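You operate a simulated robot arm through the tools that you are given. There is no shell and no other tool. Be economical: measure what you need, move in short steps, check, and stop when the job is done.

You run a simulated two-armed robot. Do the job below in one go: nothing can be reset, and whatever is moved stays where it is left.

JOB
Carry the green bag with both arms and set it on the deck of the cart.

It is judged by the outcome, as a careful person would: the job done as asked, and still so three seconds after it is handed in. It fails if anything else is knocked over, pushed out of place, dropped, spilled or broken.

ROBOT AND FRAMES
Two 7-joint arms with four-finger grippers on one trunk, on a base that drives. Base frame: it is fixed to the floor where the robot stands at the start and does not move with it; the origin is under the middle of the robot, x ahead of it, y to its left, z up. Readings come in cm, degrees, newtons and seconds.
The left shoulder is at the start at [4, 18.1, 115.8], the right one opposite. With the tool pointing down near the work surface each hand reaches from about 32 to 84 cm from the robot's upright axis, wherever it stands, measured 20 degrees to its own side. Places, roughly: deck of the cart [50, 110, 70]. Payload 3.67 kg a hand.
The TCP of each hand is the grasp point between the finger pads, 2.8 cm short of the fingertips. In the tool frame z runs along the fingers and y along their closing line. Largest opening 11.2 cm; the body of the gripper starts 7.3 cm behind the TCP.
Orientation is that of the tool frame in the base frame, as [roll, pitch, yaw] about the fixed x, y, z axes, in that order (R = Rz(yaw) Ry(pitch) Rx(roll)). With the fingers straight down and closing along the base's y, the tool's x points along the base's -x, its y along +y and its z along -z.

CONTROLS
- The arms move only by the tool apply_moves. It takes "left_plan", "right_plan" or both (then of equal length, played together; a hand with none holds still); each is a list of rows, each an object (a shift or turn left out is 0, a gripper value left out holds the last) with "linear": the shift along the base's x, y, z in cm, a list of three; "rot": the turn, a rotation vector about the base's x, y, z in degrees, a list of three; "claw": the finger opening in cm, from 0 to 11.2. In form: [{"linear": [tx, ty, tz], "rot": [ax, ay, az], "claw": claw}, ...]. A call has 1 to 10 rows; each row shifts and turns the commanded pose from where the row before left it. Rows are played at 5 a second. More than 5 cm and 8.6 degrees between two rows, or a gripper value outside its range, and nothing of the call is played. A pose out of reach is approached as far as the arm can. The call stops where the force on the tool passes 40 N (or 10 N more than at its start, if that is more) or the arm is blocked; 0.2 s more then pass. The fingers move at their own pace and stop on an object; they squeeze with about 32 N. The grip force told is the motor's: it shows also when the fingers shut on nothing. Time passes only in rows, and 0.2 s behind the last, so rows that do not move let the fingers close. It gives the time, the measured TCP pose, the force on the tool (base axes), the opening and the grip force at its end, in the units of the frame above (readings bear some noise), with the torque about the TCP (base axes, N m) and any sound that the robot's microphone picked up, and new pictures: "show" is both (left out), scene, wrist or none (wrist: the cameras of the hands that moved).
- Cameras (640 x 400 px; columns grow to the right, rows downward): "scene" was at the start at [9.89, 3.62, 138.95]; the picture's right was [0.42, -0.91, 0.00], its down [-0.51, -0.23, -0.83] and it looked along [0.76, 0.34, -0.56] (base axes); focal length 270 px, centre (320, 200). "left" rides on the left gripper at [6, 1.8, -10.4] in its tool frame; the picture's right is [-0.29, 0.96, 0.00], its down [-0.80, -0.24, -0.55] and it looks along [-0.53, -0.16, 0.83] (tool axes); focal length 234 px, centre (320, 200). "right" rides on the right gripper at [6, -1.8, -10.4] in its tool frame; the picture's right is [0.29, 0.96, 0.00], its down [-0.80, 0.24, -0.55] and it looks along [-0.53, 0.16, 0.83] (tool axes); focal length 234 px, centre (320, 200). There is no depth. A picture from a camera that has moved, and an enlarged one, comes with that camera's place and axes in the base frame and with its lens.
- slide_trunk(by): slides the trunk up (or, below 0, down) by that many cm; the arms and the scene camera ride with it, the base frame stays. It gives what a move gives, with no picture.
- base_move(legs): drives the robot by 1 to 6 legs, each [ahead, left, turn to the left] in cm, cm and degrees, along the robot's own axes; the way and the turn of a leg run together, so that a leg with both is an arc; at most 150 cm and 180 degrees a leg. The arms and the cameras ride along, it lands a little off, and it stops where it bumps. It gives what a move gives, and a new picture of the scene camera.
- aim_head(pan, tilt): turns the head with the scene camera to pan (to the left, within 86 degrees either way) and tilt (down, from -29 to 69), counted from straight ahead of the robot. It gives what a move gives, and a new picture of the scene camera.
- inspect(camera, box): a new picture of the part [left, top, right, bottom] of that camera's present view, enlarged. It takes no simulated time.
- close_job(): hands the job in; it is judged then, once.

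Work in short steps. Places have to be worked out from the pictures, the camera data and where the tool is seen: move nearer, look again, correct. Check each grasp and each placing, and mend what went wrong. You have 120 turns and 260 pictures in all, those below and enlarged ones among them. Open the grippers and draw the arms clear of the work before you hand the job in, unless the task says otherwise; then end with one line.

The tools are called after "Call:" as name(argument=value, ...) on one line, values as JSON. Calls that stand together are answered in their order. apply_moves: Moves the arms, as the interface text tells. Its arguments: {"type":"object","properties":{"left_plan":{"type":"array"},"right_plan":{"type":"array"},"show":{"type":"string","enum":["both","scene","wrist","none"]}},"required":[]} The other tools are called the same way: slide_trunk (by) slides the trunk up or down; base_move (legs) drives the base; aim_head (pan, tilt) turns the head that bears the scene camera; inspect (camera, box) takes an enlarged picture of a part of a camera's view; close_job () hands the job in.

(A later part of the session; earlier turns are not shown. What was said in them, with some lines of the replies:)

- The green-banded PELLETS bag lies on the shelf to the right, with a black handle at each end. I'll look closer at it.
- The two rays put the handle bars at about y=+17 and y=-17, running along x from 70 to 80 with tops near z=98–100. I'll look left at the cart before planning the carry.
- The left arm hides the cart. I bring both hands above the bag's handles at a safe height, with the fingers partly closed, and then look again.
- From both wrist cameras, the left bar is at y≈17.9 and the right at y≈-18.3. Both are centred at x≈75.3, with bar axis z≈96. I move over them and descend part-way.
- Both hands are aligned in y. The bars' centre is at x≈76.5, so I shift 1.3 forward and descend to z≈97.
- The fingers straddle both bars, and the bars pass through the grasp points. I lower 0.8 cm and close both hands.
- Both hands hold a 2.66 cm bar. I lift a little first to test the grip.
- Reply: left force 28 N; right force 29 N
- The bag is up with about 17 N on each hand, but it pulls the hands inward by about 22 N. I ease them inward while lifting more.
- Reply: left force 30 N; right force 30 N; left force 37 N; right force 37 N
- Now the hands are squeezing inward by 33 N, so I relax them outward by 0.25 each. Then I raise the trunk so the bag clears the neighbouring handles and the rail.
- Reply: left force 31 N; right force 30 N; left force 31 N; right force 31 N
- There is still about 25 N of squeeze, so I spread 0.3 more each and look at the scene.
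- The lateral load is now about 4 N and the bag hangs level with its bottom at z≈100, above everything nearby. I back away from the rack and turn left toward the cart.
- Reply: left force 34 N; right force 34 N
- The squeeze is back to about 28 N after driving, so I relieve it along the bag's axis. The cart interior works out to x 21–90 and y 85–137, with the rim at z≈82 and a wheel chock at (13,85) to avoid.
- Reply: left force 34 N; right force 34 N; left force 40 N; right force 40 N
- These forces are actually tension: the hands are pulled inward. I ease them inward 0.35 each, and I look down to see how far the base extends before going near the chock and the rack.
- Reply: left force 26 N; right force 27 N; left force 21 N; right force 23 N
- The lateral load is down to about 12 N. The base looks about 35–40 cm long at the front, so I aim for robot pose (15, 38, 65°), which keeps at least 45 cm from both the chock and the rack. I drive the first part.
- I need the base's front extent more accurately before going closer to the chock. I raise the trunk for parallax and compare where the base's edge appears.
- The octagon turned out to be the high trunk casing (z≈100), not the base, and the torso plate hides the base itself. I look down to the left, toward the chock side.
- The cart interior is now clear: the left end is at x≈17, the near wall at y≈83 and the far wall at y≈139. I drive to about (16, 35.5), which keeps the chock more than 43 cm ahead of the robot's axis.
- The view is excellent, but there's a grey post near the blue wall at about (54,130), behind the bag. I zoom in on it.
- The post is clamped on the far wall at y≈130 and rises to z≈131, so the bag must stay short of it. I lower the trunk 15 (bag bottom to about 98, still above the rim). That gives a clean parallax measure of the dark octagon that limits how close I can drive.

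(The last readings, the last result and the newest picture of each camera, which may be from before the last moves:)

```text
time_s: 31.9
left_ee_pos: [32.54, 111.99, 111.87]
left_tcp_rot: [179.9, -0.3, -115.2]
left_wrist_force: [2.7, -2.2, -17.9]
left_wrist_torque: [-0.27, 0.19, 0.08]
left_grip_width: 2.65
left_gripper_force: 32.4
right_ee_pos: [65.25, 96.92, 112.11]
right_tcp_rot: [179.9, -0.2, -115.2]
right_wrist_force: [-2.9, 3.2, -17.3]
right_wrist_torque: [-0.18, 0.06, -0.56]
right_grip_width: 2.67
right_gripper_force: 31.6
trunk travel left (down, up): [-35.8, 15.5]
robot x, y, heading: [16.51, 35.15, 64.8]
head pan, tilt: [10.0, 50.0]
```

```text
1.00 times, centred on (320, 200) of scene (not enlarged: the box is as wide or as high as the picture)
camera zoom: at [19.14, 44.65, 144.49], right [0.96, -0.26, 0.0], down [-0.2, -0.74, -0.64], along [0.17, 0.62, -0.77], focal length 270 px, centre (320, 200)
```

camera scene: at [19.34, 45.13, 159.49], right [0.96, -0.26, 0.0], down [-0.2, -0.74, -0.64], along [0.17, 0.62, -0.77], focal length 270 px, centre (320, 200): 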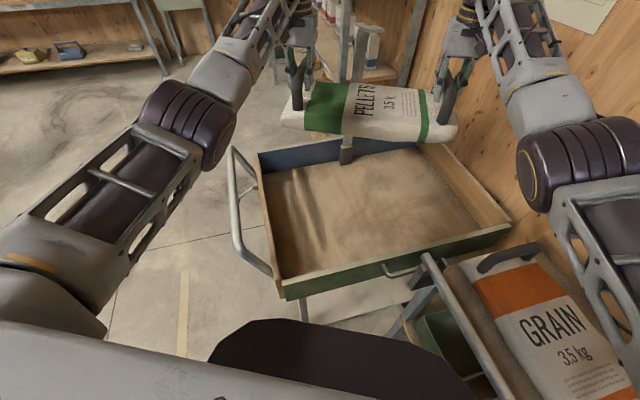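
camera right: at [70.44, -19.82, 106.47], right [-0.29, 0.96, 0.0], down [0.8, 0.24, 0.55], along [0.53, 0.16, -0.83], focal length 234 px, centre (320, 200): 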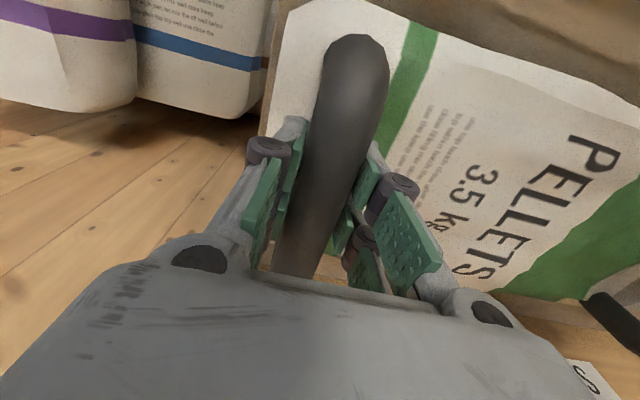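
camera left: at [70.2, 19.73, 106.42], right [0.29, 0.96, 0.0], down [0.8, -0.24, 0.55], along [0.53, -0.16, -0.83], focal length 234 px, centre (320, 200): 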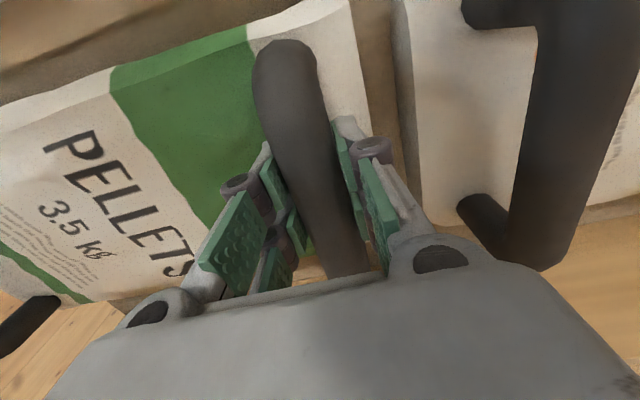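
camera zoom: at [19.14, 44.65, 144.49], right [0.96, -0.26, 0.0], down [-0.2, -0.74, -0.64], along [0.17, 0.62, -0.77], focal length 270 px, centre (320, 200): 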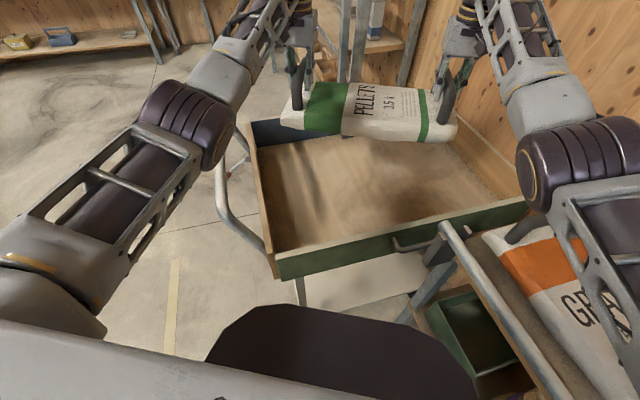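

The parallax puts the octagon at z≈40, reaching roughly 40 cm ahead, so I drive no further. The bag is about 46×18 cm, so I only need to shift it about 3 cm in +y and turn it 4.5° toward square with the arms.

Call:
apply_moves(left_plan=[{"linear": [-0.12, 0.3, 0], "rot": [0, 0, 0.9]}, {"linear": [-0.12, 0.3, 0], "rot": [0, 0, 0.9]}, {"linear": [-0.12, 0.3, 0], "rot": [0, 0, 0.9]}, {"linear": [-0.12, 0.3, 0], "rot": [0, 0, 0.9]}, {"linear": [-0.12, 0.3, 0], "rot": [0, 0, 0.9]}, {}], right_plan=[{"linear": [0.12, 0.9, 0], "rot": [0, 0, 0.9]}, {"linear": [0.12, 0.9, 0], "rot": [0, 0, 0.9]}, {"linear": [0.12, 0.9, 0], "rot": [0, 0, 0.9]}, {"linear": [0.12, 0.9, 0], "rot": [0, 0, 0.9]}, {"linear": [0.12, 0.9, 0], "rot": [0, 0, 0.9]}, {}], show="both")

```text
time_s: 33.3
left_ee_pos: [32.22, 113.31, 111.92]
left_tcp_rot: [-179.8, -0.3, -111.1]
left_wrist_force: [24.8, -21.7, -19.0]
left_wrist_torque: [-0.78, 0.73, -1.67]
left_grip_width: 2.88
left_gripper_force: 31.9
right_ee_pos: [65.14, 98.56, 111.62]
right_tcp_rot: [179.7, -0.2, -110.3]
right_wrist_force: [-24.9, 20.8, -16.9]
right_wrist_torque: [0.33, -0.37, -1.81]
right_grip_width: 2.91
right_gripper_force: 32.1
right hand out of reach, approached as far as the arm can: row 3, 4, 5
trunk travel left (down, up): [-35.8, 15.5]
robot x, y, heading: [16.52, 34.82, 64.7]
head pan, tilt: [10.0, 50.0]
camera scene: at [19.14, 44.6, 144.5], right [0.96, -0.26, 0.0], down [-0.2, -0.74, -0.64], along [0.17, 0.62, -0.77], focal length 270 px, centre (320, 200)
camera right: at [64.7, 92.34, 122.04], right [-1.0, 0.06, 0.01], down [0.06, 0.83, 0.55], along [0.03, 0.55, -0.83], focal length 234 px, centre (320, 200)
camera left: at [28.24, 108.32, 122.27], right [-0.79, 0.61, -0.01], down [0.51, 0.66, 0.55], along [0.34, 0.43, -0.83], focal length 234 px, centre (320, 200)
```

scene: 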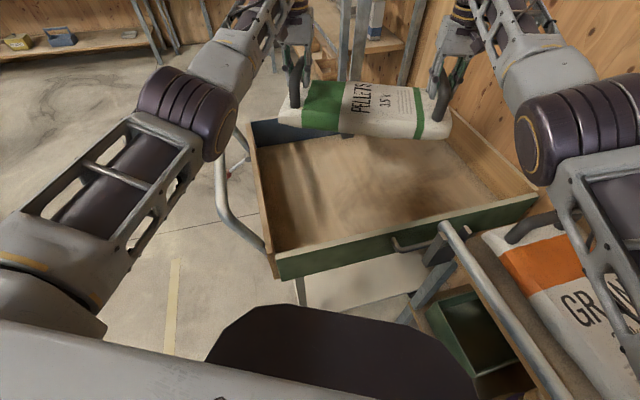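
right: 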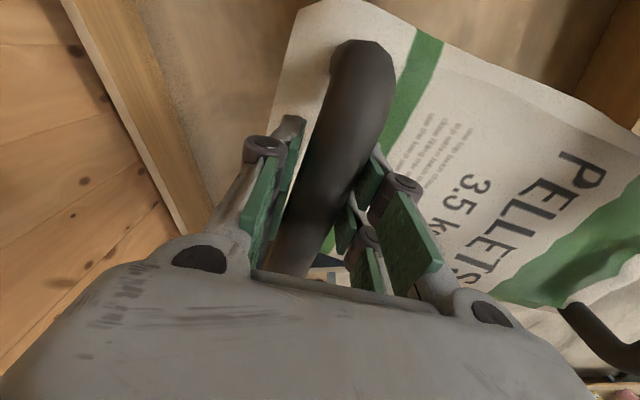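
left: 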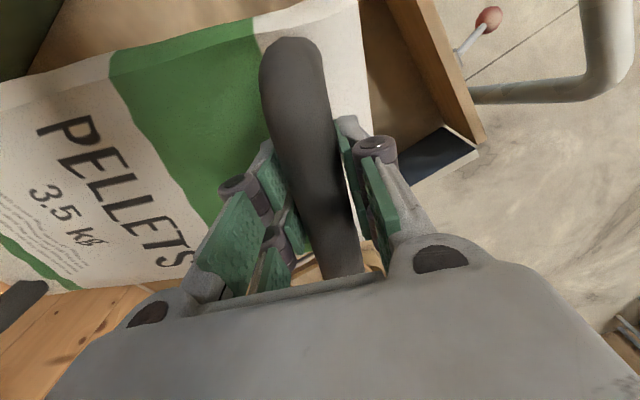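

The right hand hit its reach limit at y≈98.6, leaving a tension of about 33 N. I take the command back to match the bag's real angle. The bag's nearest corner would be at y≈88, inside the near wall at about 83.

Call:
apply_moves(left_plan=[{"linear": [0.25, -0.3, 0], "rot": [0, 0, -2]}, {"linear": [0.25, -0.3, 0], "rot": [0, 0, -1.5]}, {}], right_plan=[{"linear": [-0.3, -1.4, 0], "rot": [0, 0, -2]}, {"linear": [-0.3, -1.3, 0], "rot": [0, 0, -1.5]}, {}], show="none")

```text
time_s: 33.9
left_ee_pos: [32.87, 112.48, 111.61]
left_tcp_rot: [-179.7, -0.9, -114.6]
left_wrist_force: [-1.3, -10.2, -17.0]
left_wrist_torque: [-0.32, 0.17, -1.89]
left_grip_width: 2.82
left_gripper_force: 31.8
right_ee_pos: [65.03, 96.08, 111.48]
right_tcp_rot: [179.6, -0.1, -114.0]
right_wrist_force: [3.6, 10.9, -17.6]
right_wrist_torque: [-0.09, 0.08, -1.94]
right_grip_width: 2.91
right_gripper_force: 31.6
trunk travel left (down, up): [-35.8, 15.5]
robot x, y, heading: [16.26, 35.08, 64.5]
head pan, tilt: [10.0, 50.0]
stopped in row 3 (right hand): the force on the tool passed its limit at 50 N (the readings are from after the stop); the commanded pose is now the measured one
```

The command was already clamped, so the right hand retreated to y=96. I bring it forward again within reach so the bag axis matches the hands' yaw.

Call:
apply_moves(left_plan=[{"linear": [-0.03, 0.15, 0]}, {"linear": [-0.03, 0.15, 0]}, {"linear": [-0.04, 0.15, 0]}, {}], right_plan=[{"linear": [0.1, 0.6, 0]}, {"linear": [0.15, 0.6, 0]}, {"linear": [0.15, 0.6, 0]}, {}], show="none")

```text
time_s: 34.9
left_ee_pos: [32.61, 113.27, 112.1]
left_tcp_rot: [-179.7, -0.3, -114.6]
left_wrist_force: [-2.4, -6.3, -17.9]
left_wrist_torque: [0.11, -0.05, -0.9]
left_grip_width: 2.68
left_gripper_force: 31.9
right_ee_pos: [65.21, 97.84, 111.66]
right_tcp_rot: [179.7, -0.1, -114.1]
right_wrist_force: [1.6, 6.6, -16.3]
right_wrist_torque: [-0.52, 0.37, -1.51]
right_grip_width: 2.71
right_gripper_force: 32.2
trunk travel left (down, up): [-35.8, 15.5]
robot x, y, heading: [16.62, 34.99, 64.9]
head pan, tilt: [10.0, 50.0]
```

The loads are small and the bag centre is at (49,105.5). I lower the trunk 14 cm and check clearance.

Call:
slide_trunk(by=-14)

Call:
inspect(camera="scene", box=[0, 0, 640, 400])

Call:
inspect(camera="right", box=[0, 0, 640, 400])

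Call:
inspect(camera="left", box=[0, 0, 640, 400])

```text
time_s: 36.6
left_ee_pos: [32.47, 113.16, 98.1]
left_tcp_rot: [-179.8, -0.4, -114.5]
left_wrist_force: [-3.1, -7.6, -16.8]
left_wrist_torque: [-0.36, 0.15, -1.12]
left_grip_width: 2.65
left_gripper_force: 32.0
right_ee_pos: [65.14, 97.85, 97.88]
right_tcp_rot: [179.7, 0.1, -113.8]
right_wrist_force: [2.1, 7.6, -17.7]
right_wrist_torque: [-0.13, 0.03, -1.61]
right_grip_width: 2.68
right_gripper_force: 32.1
trunk travel left (down, up): [-21.8, 29.5]
robot x, y, heading: [16.18, 34.99, 64.8]
head pan, tilt: [10.0, 50.0]
```

```text
1.00 times, centred on (320, 200) of scene (not enlarged: the box is as wide or as high as the picture)
camera zoom: at [19.1, 44.56, 130.63], right [0.96, -0.26, 0.0], down [-0.2, -0.74, -0.64], along [0.17, 0.62, -0.77], focal length 270 px, centre (320, 200)
```

zoom: 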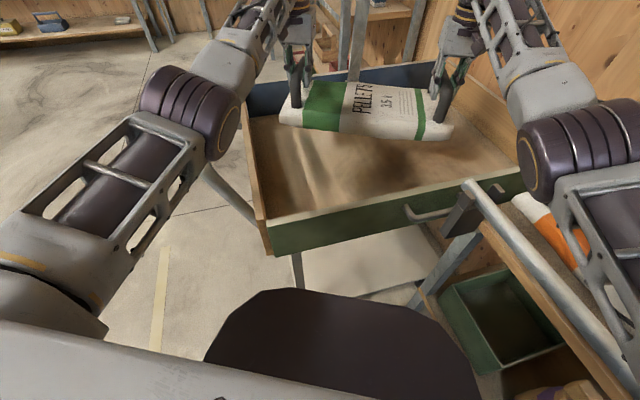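

```text
1.00 times, centred on (320, 200) of right (not enlarged: the box is as wide or as high as the picture)
camera zoom: at [64.36, 91.59, 108.2], right [-0.99, 0.12, 0.01], down [0.11, 0.82, 0.56], along [0.06, 0.55, -0.83], focal length 234 px, centre (320, 200)
```

zoom: 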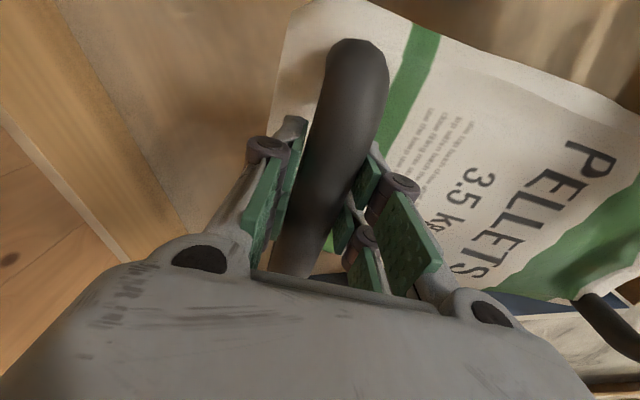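

```text
1.00 times, centred on (320, 200) of left (not enlarged: the box is as wide or as high as the picture)
camera zoom: at [28.29, 108.42, 108.48], right [-0.75, 0.66, -0.01], down [0.55, 0.63, 0.55], along [0.37, 0.41, -0.83], focal length 234 px, centre (320, 200)
```

zoom: 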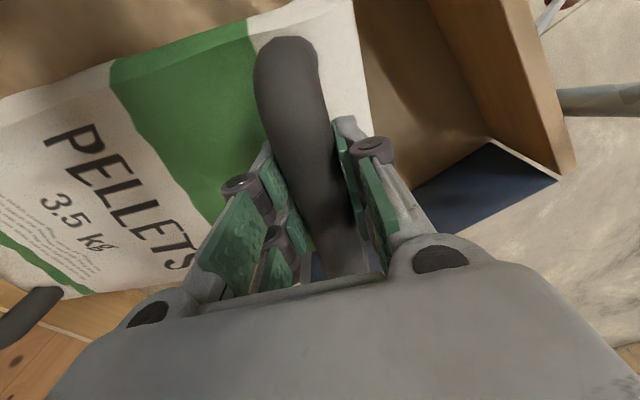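

The bag sits inside the walls. The left elbow is near the cart's push handle (about (7,95,87)), so I lower with the arms rather than the trunk, which keeps the elbows higher and also gains reach.

Call:
apply_moves(left_plan=[{"linear": [0, 0.2, -1.5]}, {"linear": [0, 0.2, -1.5]}, {"linear": [0, 0.2, -1.5]}, {"linear": [0, 0.2, -1.5]}, {}], right_plan=[{"linear": [0, 0.2, -1.5]}, {"linear": [0, 0.2, -1.5]}, {"linear": [0, 0.2, -1.5]}, {"linear": [0, 0.2, -1.5]}, {}], show="scene")

Call:
aim_head(pan=35, tilt=45)

```text
time_s: 37.8
left_ee_pos: [32.59, 113.96, 92.09]
left_tcp_rot: [-179.7, -0.4, -114.5]
left_wrist_force: [6.4, -10.7, -16.9]
left_wrist_torque: [-0.18, -0.01, -0.88]
left_grip_width: 2.67
left_gripper_force: 31.9
right_ee_pos: [65.2, 98.68, 91.89]
right_tcp_rot: [179.6, 0.1, -113.8]
right_wrist_force: [-7.3, 10.5, -17.3]
right_wrist_torque: [-0.36, 0.1, -1.6]
right_grip_width: 2.72
right_gripper_force: 32.0
trunk travel left (down, up): [-21.8, 29.5]
robot x, y, heading: [16.31, 35.16, 64.6]
head pan, tilt: [10.0, 50.0]
camera scene: at [19.08, 44.51, 130.64], right [0.96, -0.26, 0.0], down [-0.2, -0.74, -0.64], along [0.17, 0.62, -0.77], focal length 270 px, centre (320, 200)
```

scene: 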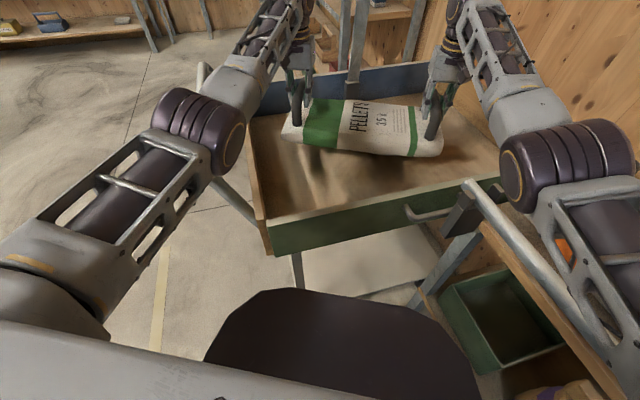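

```text
time_s: 38.7
left_ee_pos: [32.61, 113.91, 92.04]
left_tcp_rot: [-179.7, -0.3, -114.5]
left_wrist_force: [9.9, -11.2, -17.0]
left_wrist_torque: [-0.14, 0.11, -0.84]
left_grip_width: 2.66
left_gripper_force: 32.0
right_ee_pos: [65.2, 98.78, 91.86]
right_tcp_rot: [179.7, 0.1, -113.8]
right_wrist_force: [-9.9, 12.5, -17.6]
right_wrist_torque: [-0.31, 0.15, -1.5]
right_grip_width: 2.68
right_gripper_force: 31.8
trunk travel left (down, up): [-21.8, 29.5]
robot x, y, heading: [16.04, 34.85, 64.7]
head pan, tilt: [35.0, 45.0]
camera scene: at [15.72, 45.18, 131.32], right [0.99, 0.17, 0.0], down [0.12, -0.7, -0.7], along [-0.12, 0.69, -0.71], focal length 270 px, centre (320, 200)
```

scene: 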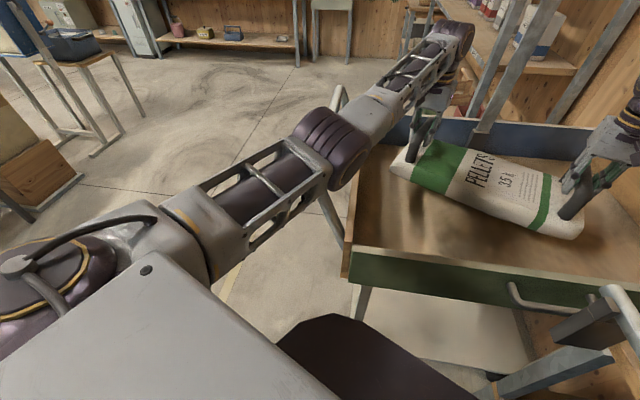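

The left elbow centre is at z≈108 and the handle at about 87, so there's ample clearance. I lower further in small steps, watching the vertical load.

Call:
apply_moves(left_plan=[{"linear": [0.1, 0.15, -1.2]}, {"linear": [0, 0.2, -1.2]}, {"linear": [0, 0.2, -1.2]}, {"linear": [0, 0.2, -1.2]}, {}], right_plan=[{"linear": [-0.1, 0.25, -1.2]}, {"linear": [0, 0.2, -1.2]}, {"linear": [0, 0.2, -1.2]}, {"linear": [0, 0.2, -1.2]}, {}], show="scene")

```text
time_s: 39.9
left_ee_pos: [32.6, 114.52, 87.33]
left_tcp_rot: [-179.7, -0.3, -114.3]
left_wrist_force: [-5.9, -5.9, -17.8]
left_wrist_torque: [-0.41, 0.26, -1.08]
left_grip_width: 2.65
left_gripper_force: 31.9
right_ee_pos: [65.18, 99.31, 87.03]
right_tcp_rot: [179.8, 0.2, -114.0]
right_wrist_force: [7.1, 5.4, -16.9]
right_wrist_torque: [0.0, -0.01, -1.59]
right_grip_width: 2.7
right_gripper_force: 31.8
trunk travel left (down, up): [-21.8, 29.5]
robot x, y, heading: [16.13, 35.31, 64.6]
head pan, tilt: [35.0, 45.0]
camera scene: at [15.68, 45.12, 131.33], right [0.99, 0.17, 0.0], down [0.12, -0.7, -0.7], along [-0.12, 0.69, -0.71], focal length 270 px, centre (320, 200)
```

scene: 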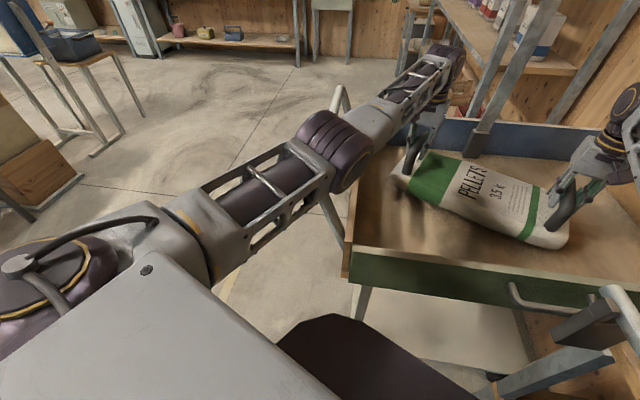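

Still full load at TCP z≈87, so there is no contact yet. I continue down in half-centimetre steps.

Call:
apply_moves(left_plan=[{"linear": [0, 0, -0.7]}, {"linear": [0, 0, -0.7]}, {"linear": [0, 0, -0.6]}, {"linear": [0, 0, -0.5]}, {}], right_plan=[{"linear": [0, 0, -0.6]}, {"linear": [0, 0, -0.6]}, {"linear": [0, 0, -0.6]}, {"linear": [0, 0, -0.5]}, {}], show="none")

```text
time_s: 41.1
left_ee_pos: [32.34, 114.44, 85.93]
left_tcp_rot: [-179.8, 0.7, -114.5]
left_wrist_force: [-15.8, 11.9, 30.0]
left_wrist_torque: [-0.14, 0.08, -1.7]
left_grip_width: 2.71
left_gripper_force: 32.3
right_ee_pos: [64.96, 98.9, 85.71]
right_tcp_rot: [179.6, 0.8, -113.9]
right_wrist_force: [16.3, -2.2, 27.6]
right_wrist_torque: [0.21, -0.06, -1.62]
right_grip_width: 2.77
right_gripper_force: 31.9
trunk travel left (down, up): [-21.8, 29.5]
robot x, y, heading: [16.35, 35.39, 64.8]
head pan, tilt: [35.0, 45.0]
```

Contact: the load flipped to about +29 N on both hands, so the bag is on the deck. I ease up 0.9 cm to unload before opening.

Call:
apply_moves(left_plan=[{"linear": [0, 0, 0.5]}, {"linear": [0, 0, 0.4]}, {}], right_plan=[{"linear": [0, 0, 0.5]}, {"linear": [0, 0, 0.4]}, {}], show="both")

```text
time_s: 41.9
left_ee_pos: [32.38, 114.24, 85.84]
left_tcp_rot: [-179.7, -0.3, -114.4]
left_wrist_force: [-25.8, 3.7, 4.3]
left_wrist_torque: [0.75, -0.68, -0.66]
left_grip_width: 2.63
left_gripper_force: 32.1
right_ee_pos: [64.9, 99.02, 85.74]
right_tcp_rot: [179.7, 0.0, -113.9]
right_wrist_force: [19.2, -10.8, -5.6]
right_wrist_torque: [-0.39, 0.37, -1.24]
right_grip_width: 2.66
right_gripper_force: 31.8
trunk travel left (down, up): [-21.8, 29.5]
robot x, y, heading: [16.23, 34.89, 64.6]
head pan, tilt: [35.0, 45.0]
camera scene: at [15.48, 44.68, 131.34], right [0.99, 0.17, 0.0], down [0.12, -0.7, -0.71], along [-0.12, 0.7, -0.71], focal length 270 px, centre (320, 200)
camera right: at [64.16, 92.75, 95.97], right [-0.99, 0.12, 0.0], down [0.11, 0.83, 0.55], along [0.06, 0.55, -0.83], focal length 234 px, centre (320, 200)
camera left: at [28.16, 109.57, 96.16], right [-0.75, 0.66, -0.01], down [0.55, 0.63, 0.55], along [0.37, 0.41, -0.83], focal length 234 px, centre (320, 200)
```

scene: 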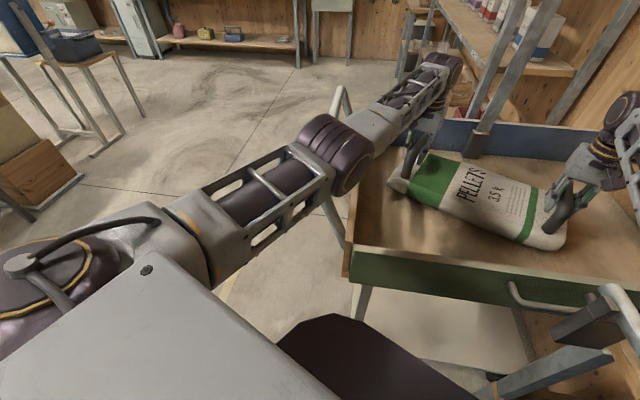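
right: 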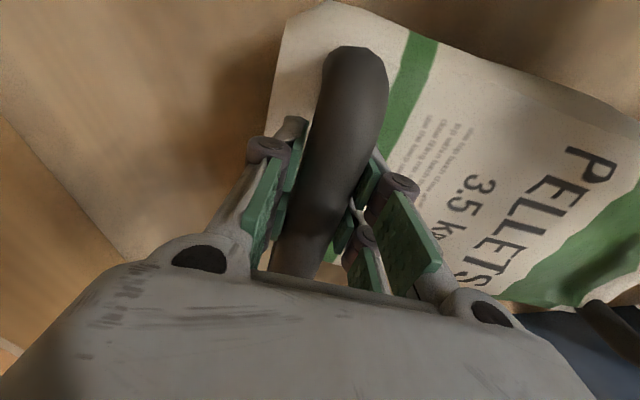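
left: 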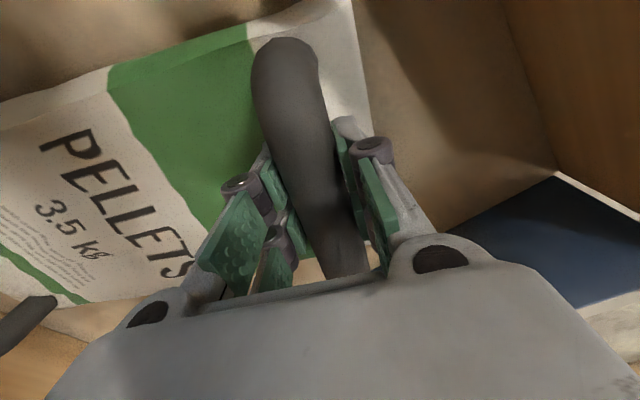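

The vertical load is near zero and the bag lies flat inside the walls. I relax the squeeze outward and open both hands.

Call:
apply_moves(left_plan=[{"linear": [-0.23, 0.1, 0]}, {"claw": 6}, {}, {}], right_plan=[{"linear": [0.23, -0.1, 0]}, {"claw": 6}, {}, {}], show="wrist")

```text
time_s: 42.9
left_ee_pos: [32.28, 114.5, 85.98]
left_tcp_rot: [-179.7, -0.1, -114.5]
left_wrist_force: [-0.4, -0.3, 0.5]
left_wrist_torque: [-0.02, -0.01, -0.01]
left_grip_width: 6.02
left_gripper_force: 0.0
right_ee_pos: [65.13, 99.19, 85.93]
right_tcp_rot: [179.6, 0.3, -113.8]
right_wrist_force: [0.1, -0.6, 0.1]
right_wrist_torque: [0.0, 0.01, -0.05]
right_grip_width: 5.98
right_gripper_force: 0.0
trunk travel left (down, up): [-21.8, 29.5]
robot x, y, heading: [16.18, 35.41, 65.0]
head pan, tilt: [35.0, 45.0]
camera right: at [64.35, 92.87, 96.25], right [-0.99, 0.12, 0.0], down [0.1, 0.82, 0.56], along [0.06, 0.56, -0.83], focal length 234 px, centre (320, 200)
camera left: at [28.11, 109.77, 96.29], right [-0.75, 0.66, -0.01], down [0.55, 0.63, 0.55], along [0.37, 0.41, -0.83], focal length 234 px, centre (320, 200)
```

right: 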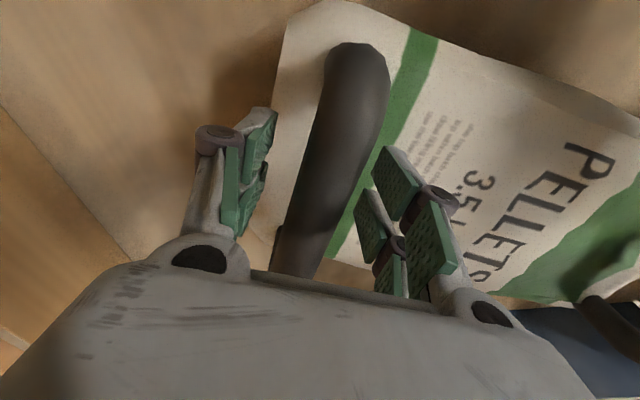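
left: 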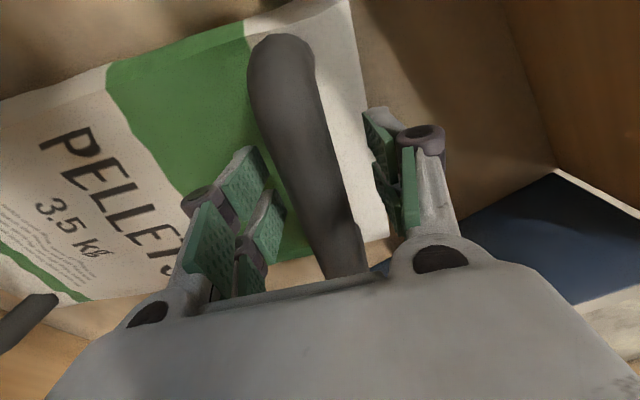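

Both hands are free of the bars. I lift straight up off the handles, drawing back slightly along the bars.

Call:
apply_moves(left_plan=[{"linear": [0, 0, 2]}, {"linear": [0, 0, 3]}, {"linear": [-0.4, -0.9, 3]}, {"linear": [-0.4, -0.9, 4]}, {"linear": [-0.4, -0.9, 4]}, {"linear": [-0.4, -0.9, 4]}], right_plan=[{"linear": [0, 0, 2]}, {"linear": [0, 0, 3]}, {"linear": [-0.4, -0.9, 3]}, {"linear": [-0.4, -0.9, 4]}, {"linear": [-0.4, -0.9, 4]}, {"linear": [-0.4, -0.9, 4]}], show="scene")

```text
time_s: 44.3
left_ee_pos: [30.82, 110.37, 106.45]
left_tcp_rot: [-179.6, 0.1, -114.4]
left_wrist_force: [2.0, -1.7, -2.7]
left_wrist_torque: [0.2, 0.2, 0.0]
left_grip_width: 6.02
left_gripper_force: 0.2
right_ee_pos: [63.38, 95.13, 106.18]
right_tcp_rot: [179.4, 0.4, -113.8]
right_wrist_force: [-2.3, 0.0, -1.5]
right_wrist_torque: [0.04, -0.16, -0.02]
right_grip_width: 6.01
right_gripper_force: 0.0
trunk travel left (down, up): [-21.8, 29.5]
robot x, y, heading: [16.16, 35.29, 64.8]
head pan, tilt: [35.0, 45.0]
camera scene: at [15.6, 44.31, 131.38], right [0.99, 0.17, 0.0], down [0.12, -0.69, -0.71], along [-0.12, 0.7, -0.7], focal length 270 px, centre (320, 200)
```

scene: 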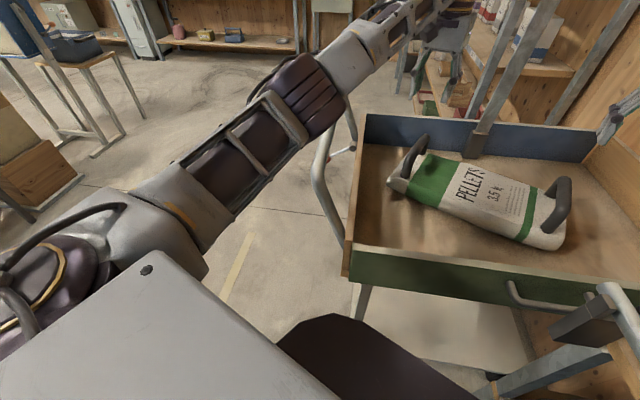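

The bag rests flat on the deck, clear of the walls and the post. I back the base out along the way it came so the arms are clear, and then check the scene.

Call:
base_move(legs=[[-17, 4.6, 0], [-28, 6, 0]])

Call:
aim_head(pan=5, tilt=42)

```text
time_s: 47.4
left_ee_pos: [1.36, 74.09, 106.06]
left_tcp_rot: [-179.6, -0.1, -114.5]
left_wrist_force: [0.4, -1.0, -0.1]
left_wrist_torque: [0.01, -0.01, -0.05]
left_grip_width: 5.98
left_gripper_force: 0.1
right_ee_pos: [34.2, 58.81, 106.05]
right_tcp_rot: [179.5, 0.4, -113.8]
right_wrist_force: [0.5, -0.9, -0.1]
right_wrist_torque: [0.04, -0.02, 0.0]
right_grip_width: 6.01
right_gripper_force: 0.1
trunk travel left (down, up): [-21.8, 29.5]
robot x, y, heading: [-13.09, -1.59, 64.7]
head pan, tilt: [35.0, 45.0]
camera scene: at [-13.75, 8.08, 131.36], right [0.99, 0.17, 0.0], down [0.12, -0.7, -0.71], along [-0.12, 0.7, -0.71], focal length 270 px, centre (320, 200)
```

scene: 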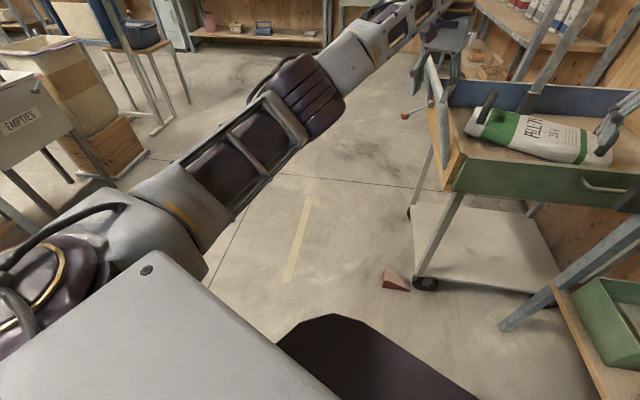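

```text
time_s: 48.4
left_ee_pos: [1.31, 74.23, 106.12]
left_tcp_rot: [-179.7, -0.1, -114.5]
left_wrist_force: [-0.8, 0.5, 0.8]
left_wrist_torque: [-0.01, -0.03, -0.01]
left_grip_width: 6.01
left_gripper_force: 0.1
right_ee_pos: [34.22, 59.02, 105.92]
right_tcp_rot: [179.5, 0.2, -113.8]
right_wrist_force: [0.3, -0.4, 0.2]
right_wrist_torque: [-0.03, 0.01, 0.0]
right_grip_width: 6.01
right_gripper_force: 0.1
trunk travel left (down, up): [-21.8, 29.5]
robot x, y, heading: [-13.17, -1.98, 64.7]
head pan, tilt: [5.0, 42.0]
camera scene: at [-9.44, 7.97, 131.79], right [0.94, -0.34, 0.0], down [-0.23, -0.63, -0.74], along [0.26, 0.7, -0.67], focal length 270 px, centre (320, 200)
```

scene: 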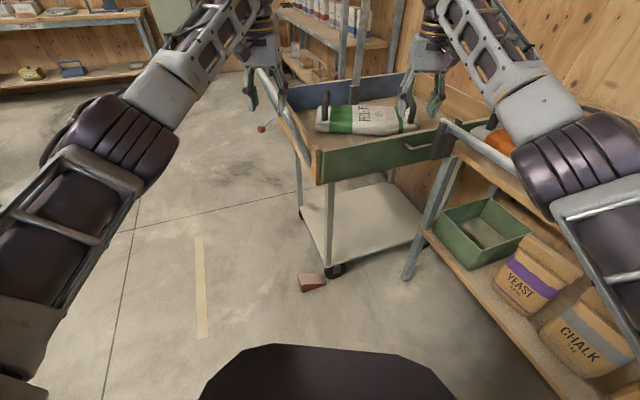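

The bag lies on the cart's deck. The chock is still at about (14,85), the cart and rack are undisturbed, and both hands are open and clear. I hand the job in.

Call:
close_job()

```text
The job is handed in.
```

I carried the green PELLETS bag with both arms and set it flat on the cart's deck. Both hands are open and clear, and the last pictures show nothing else moved.
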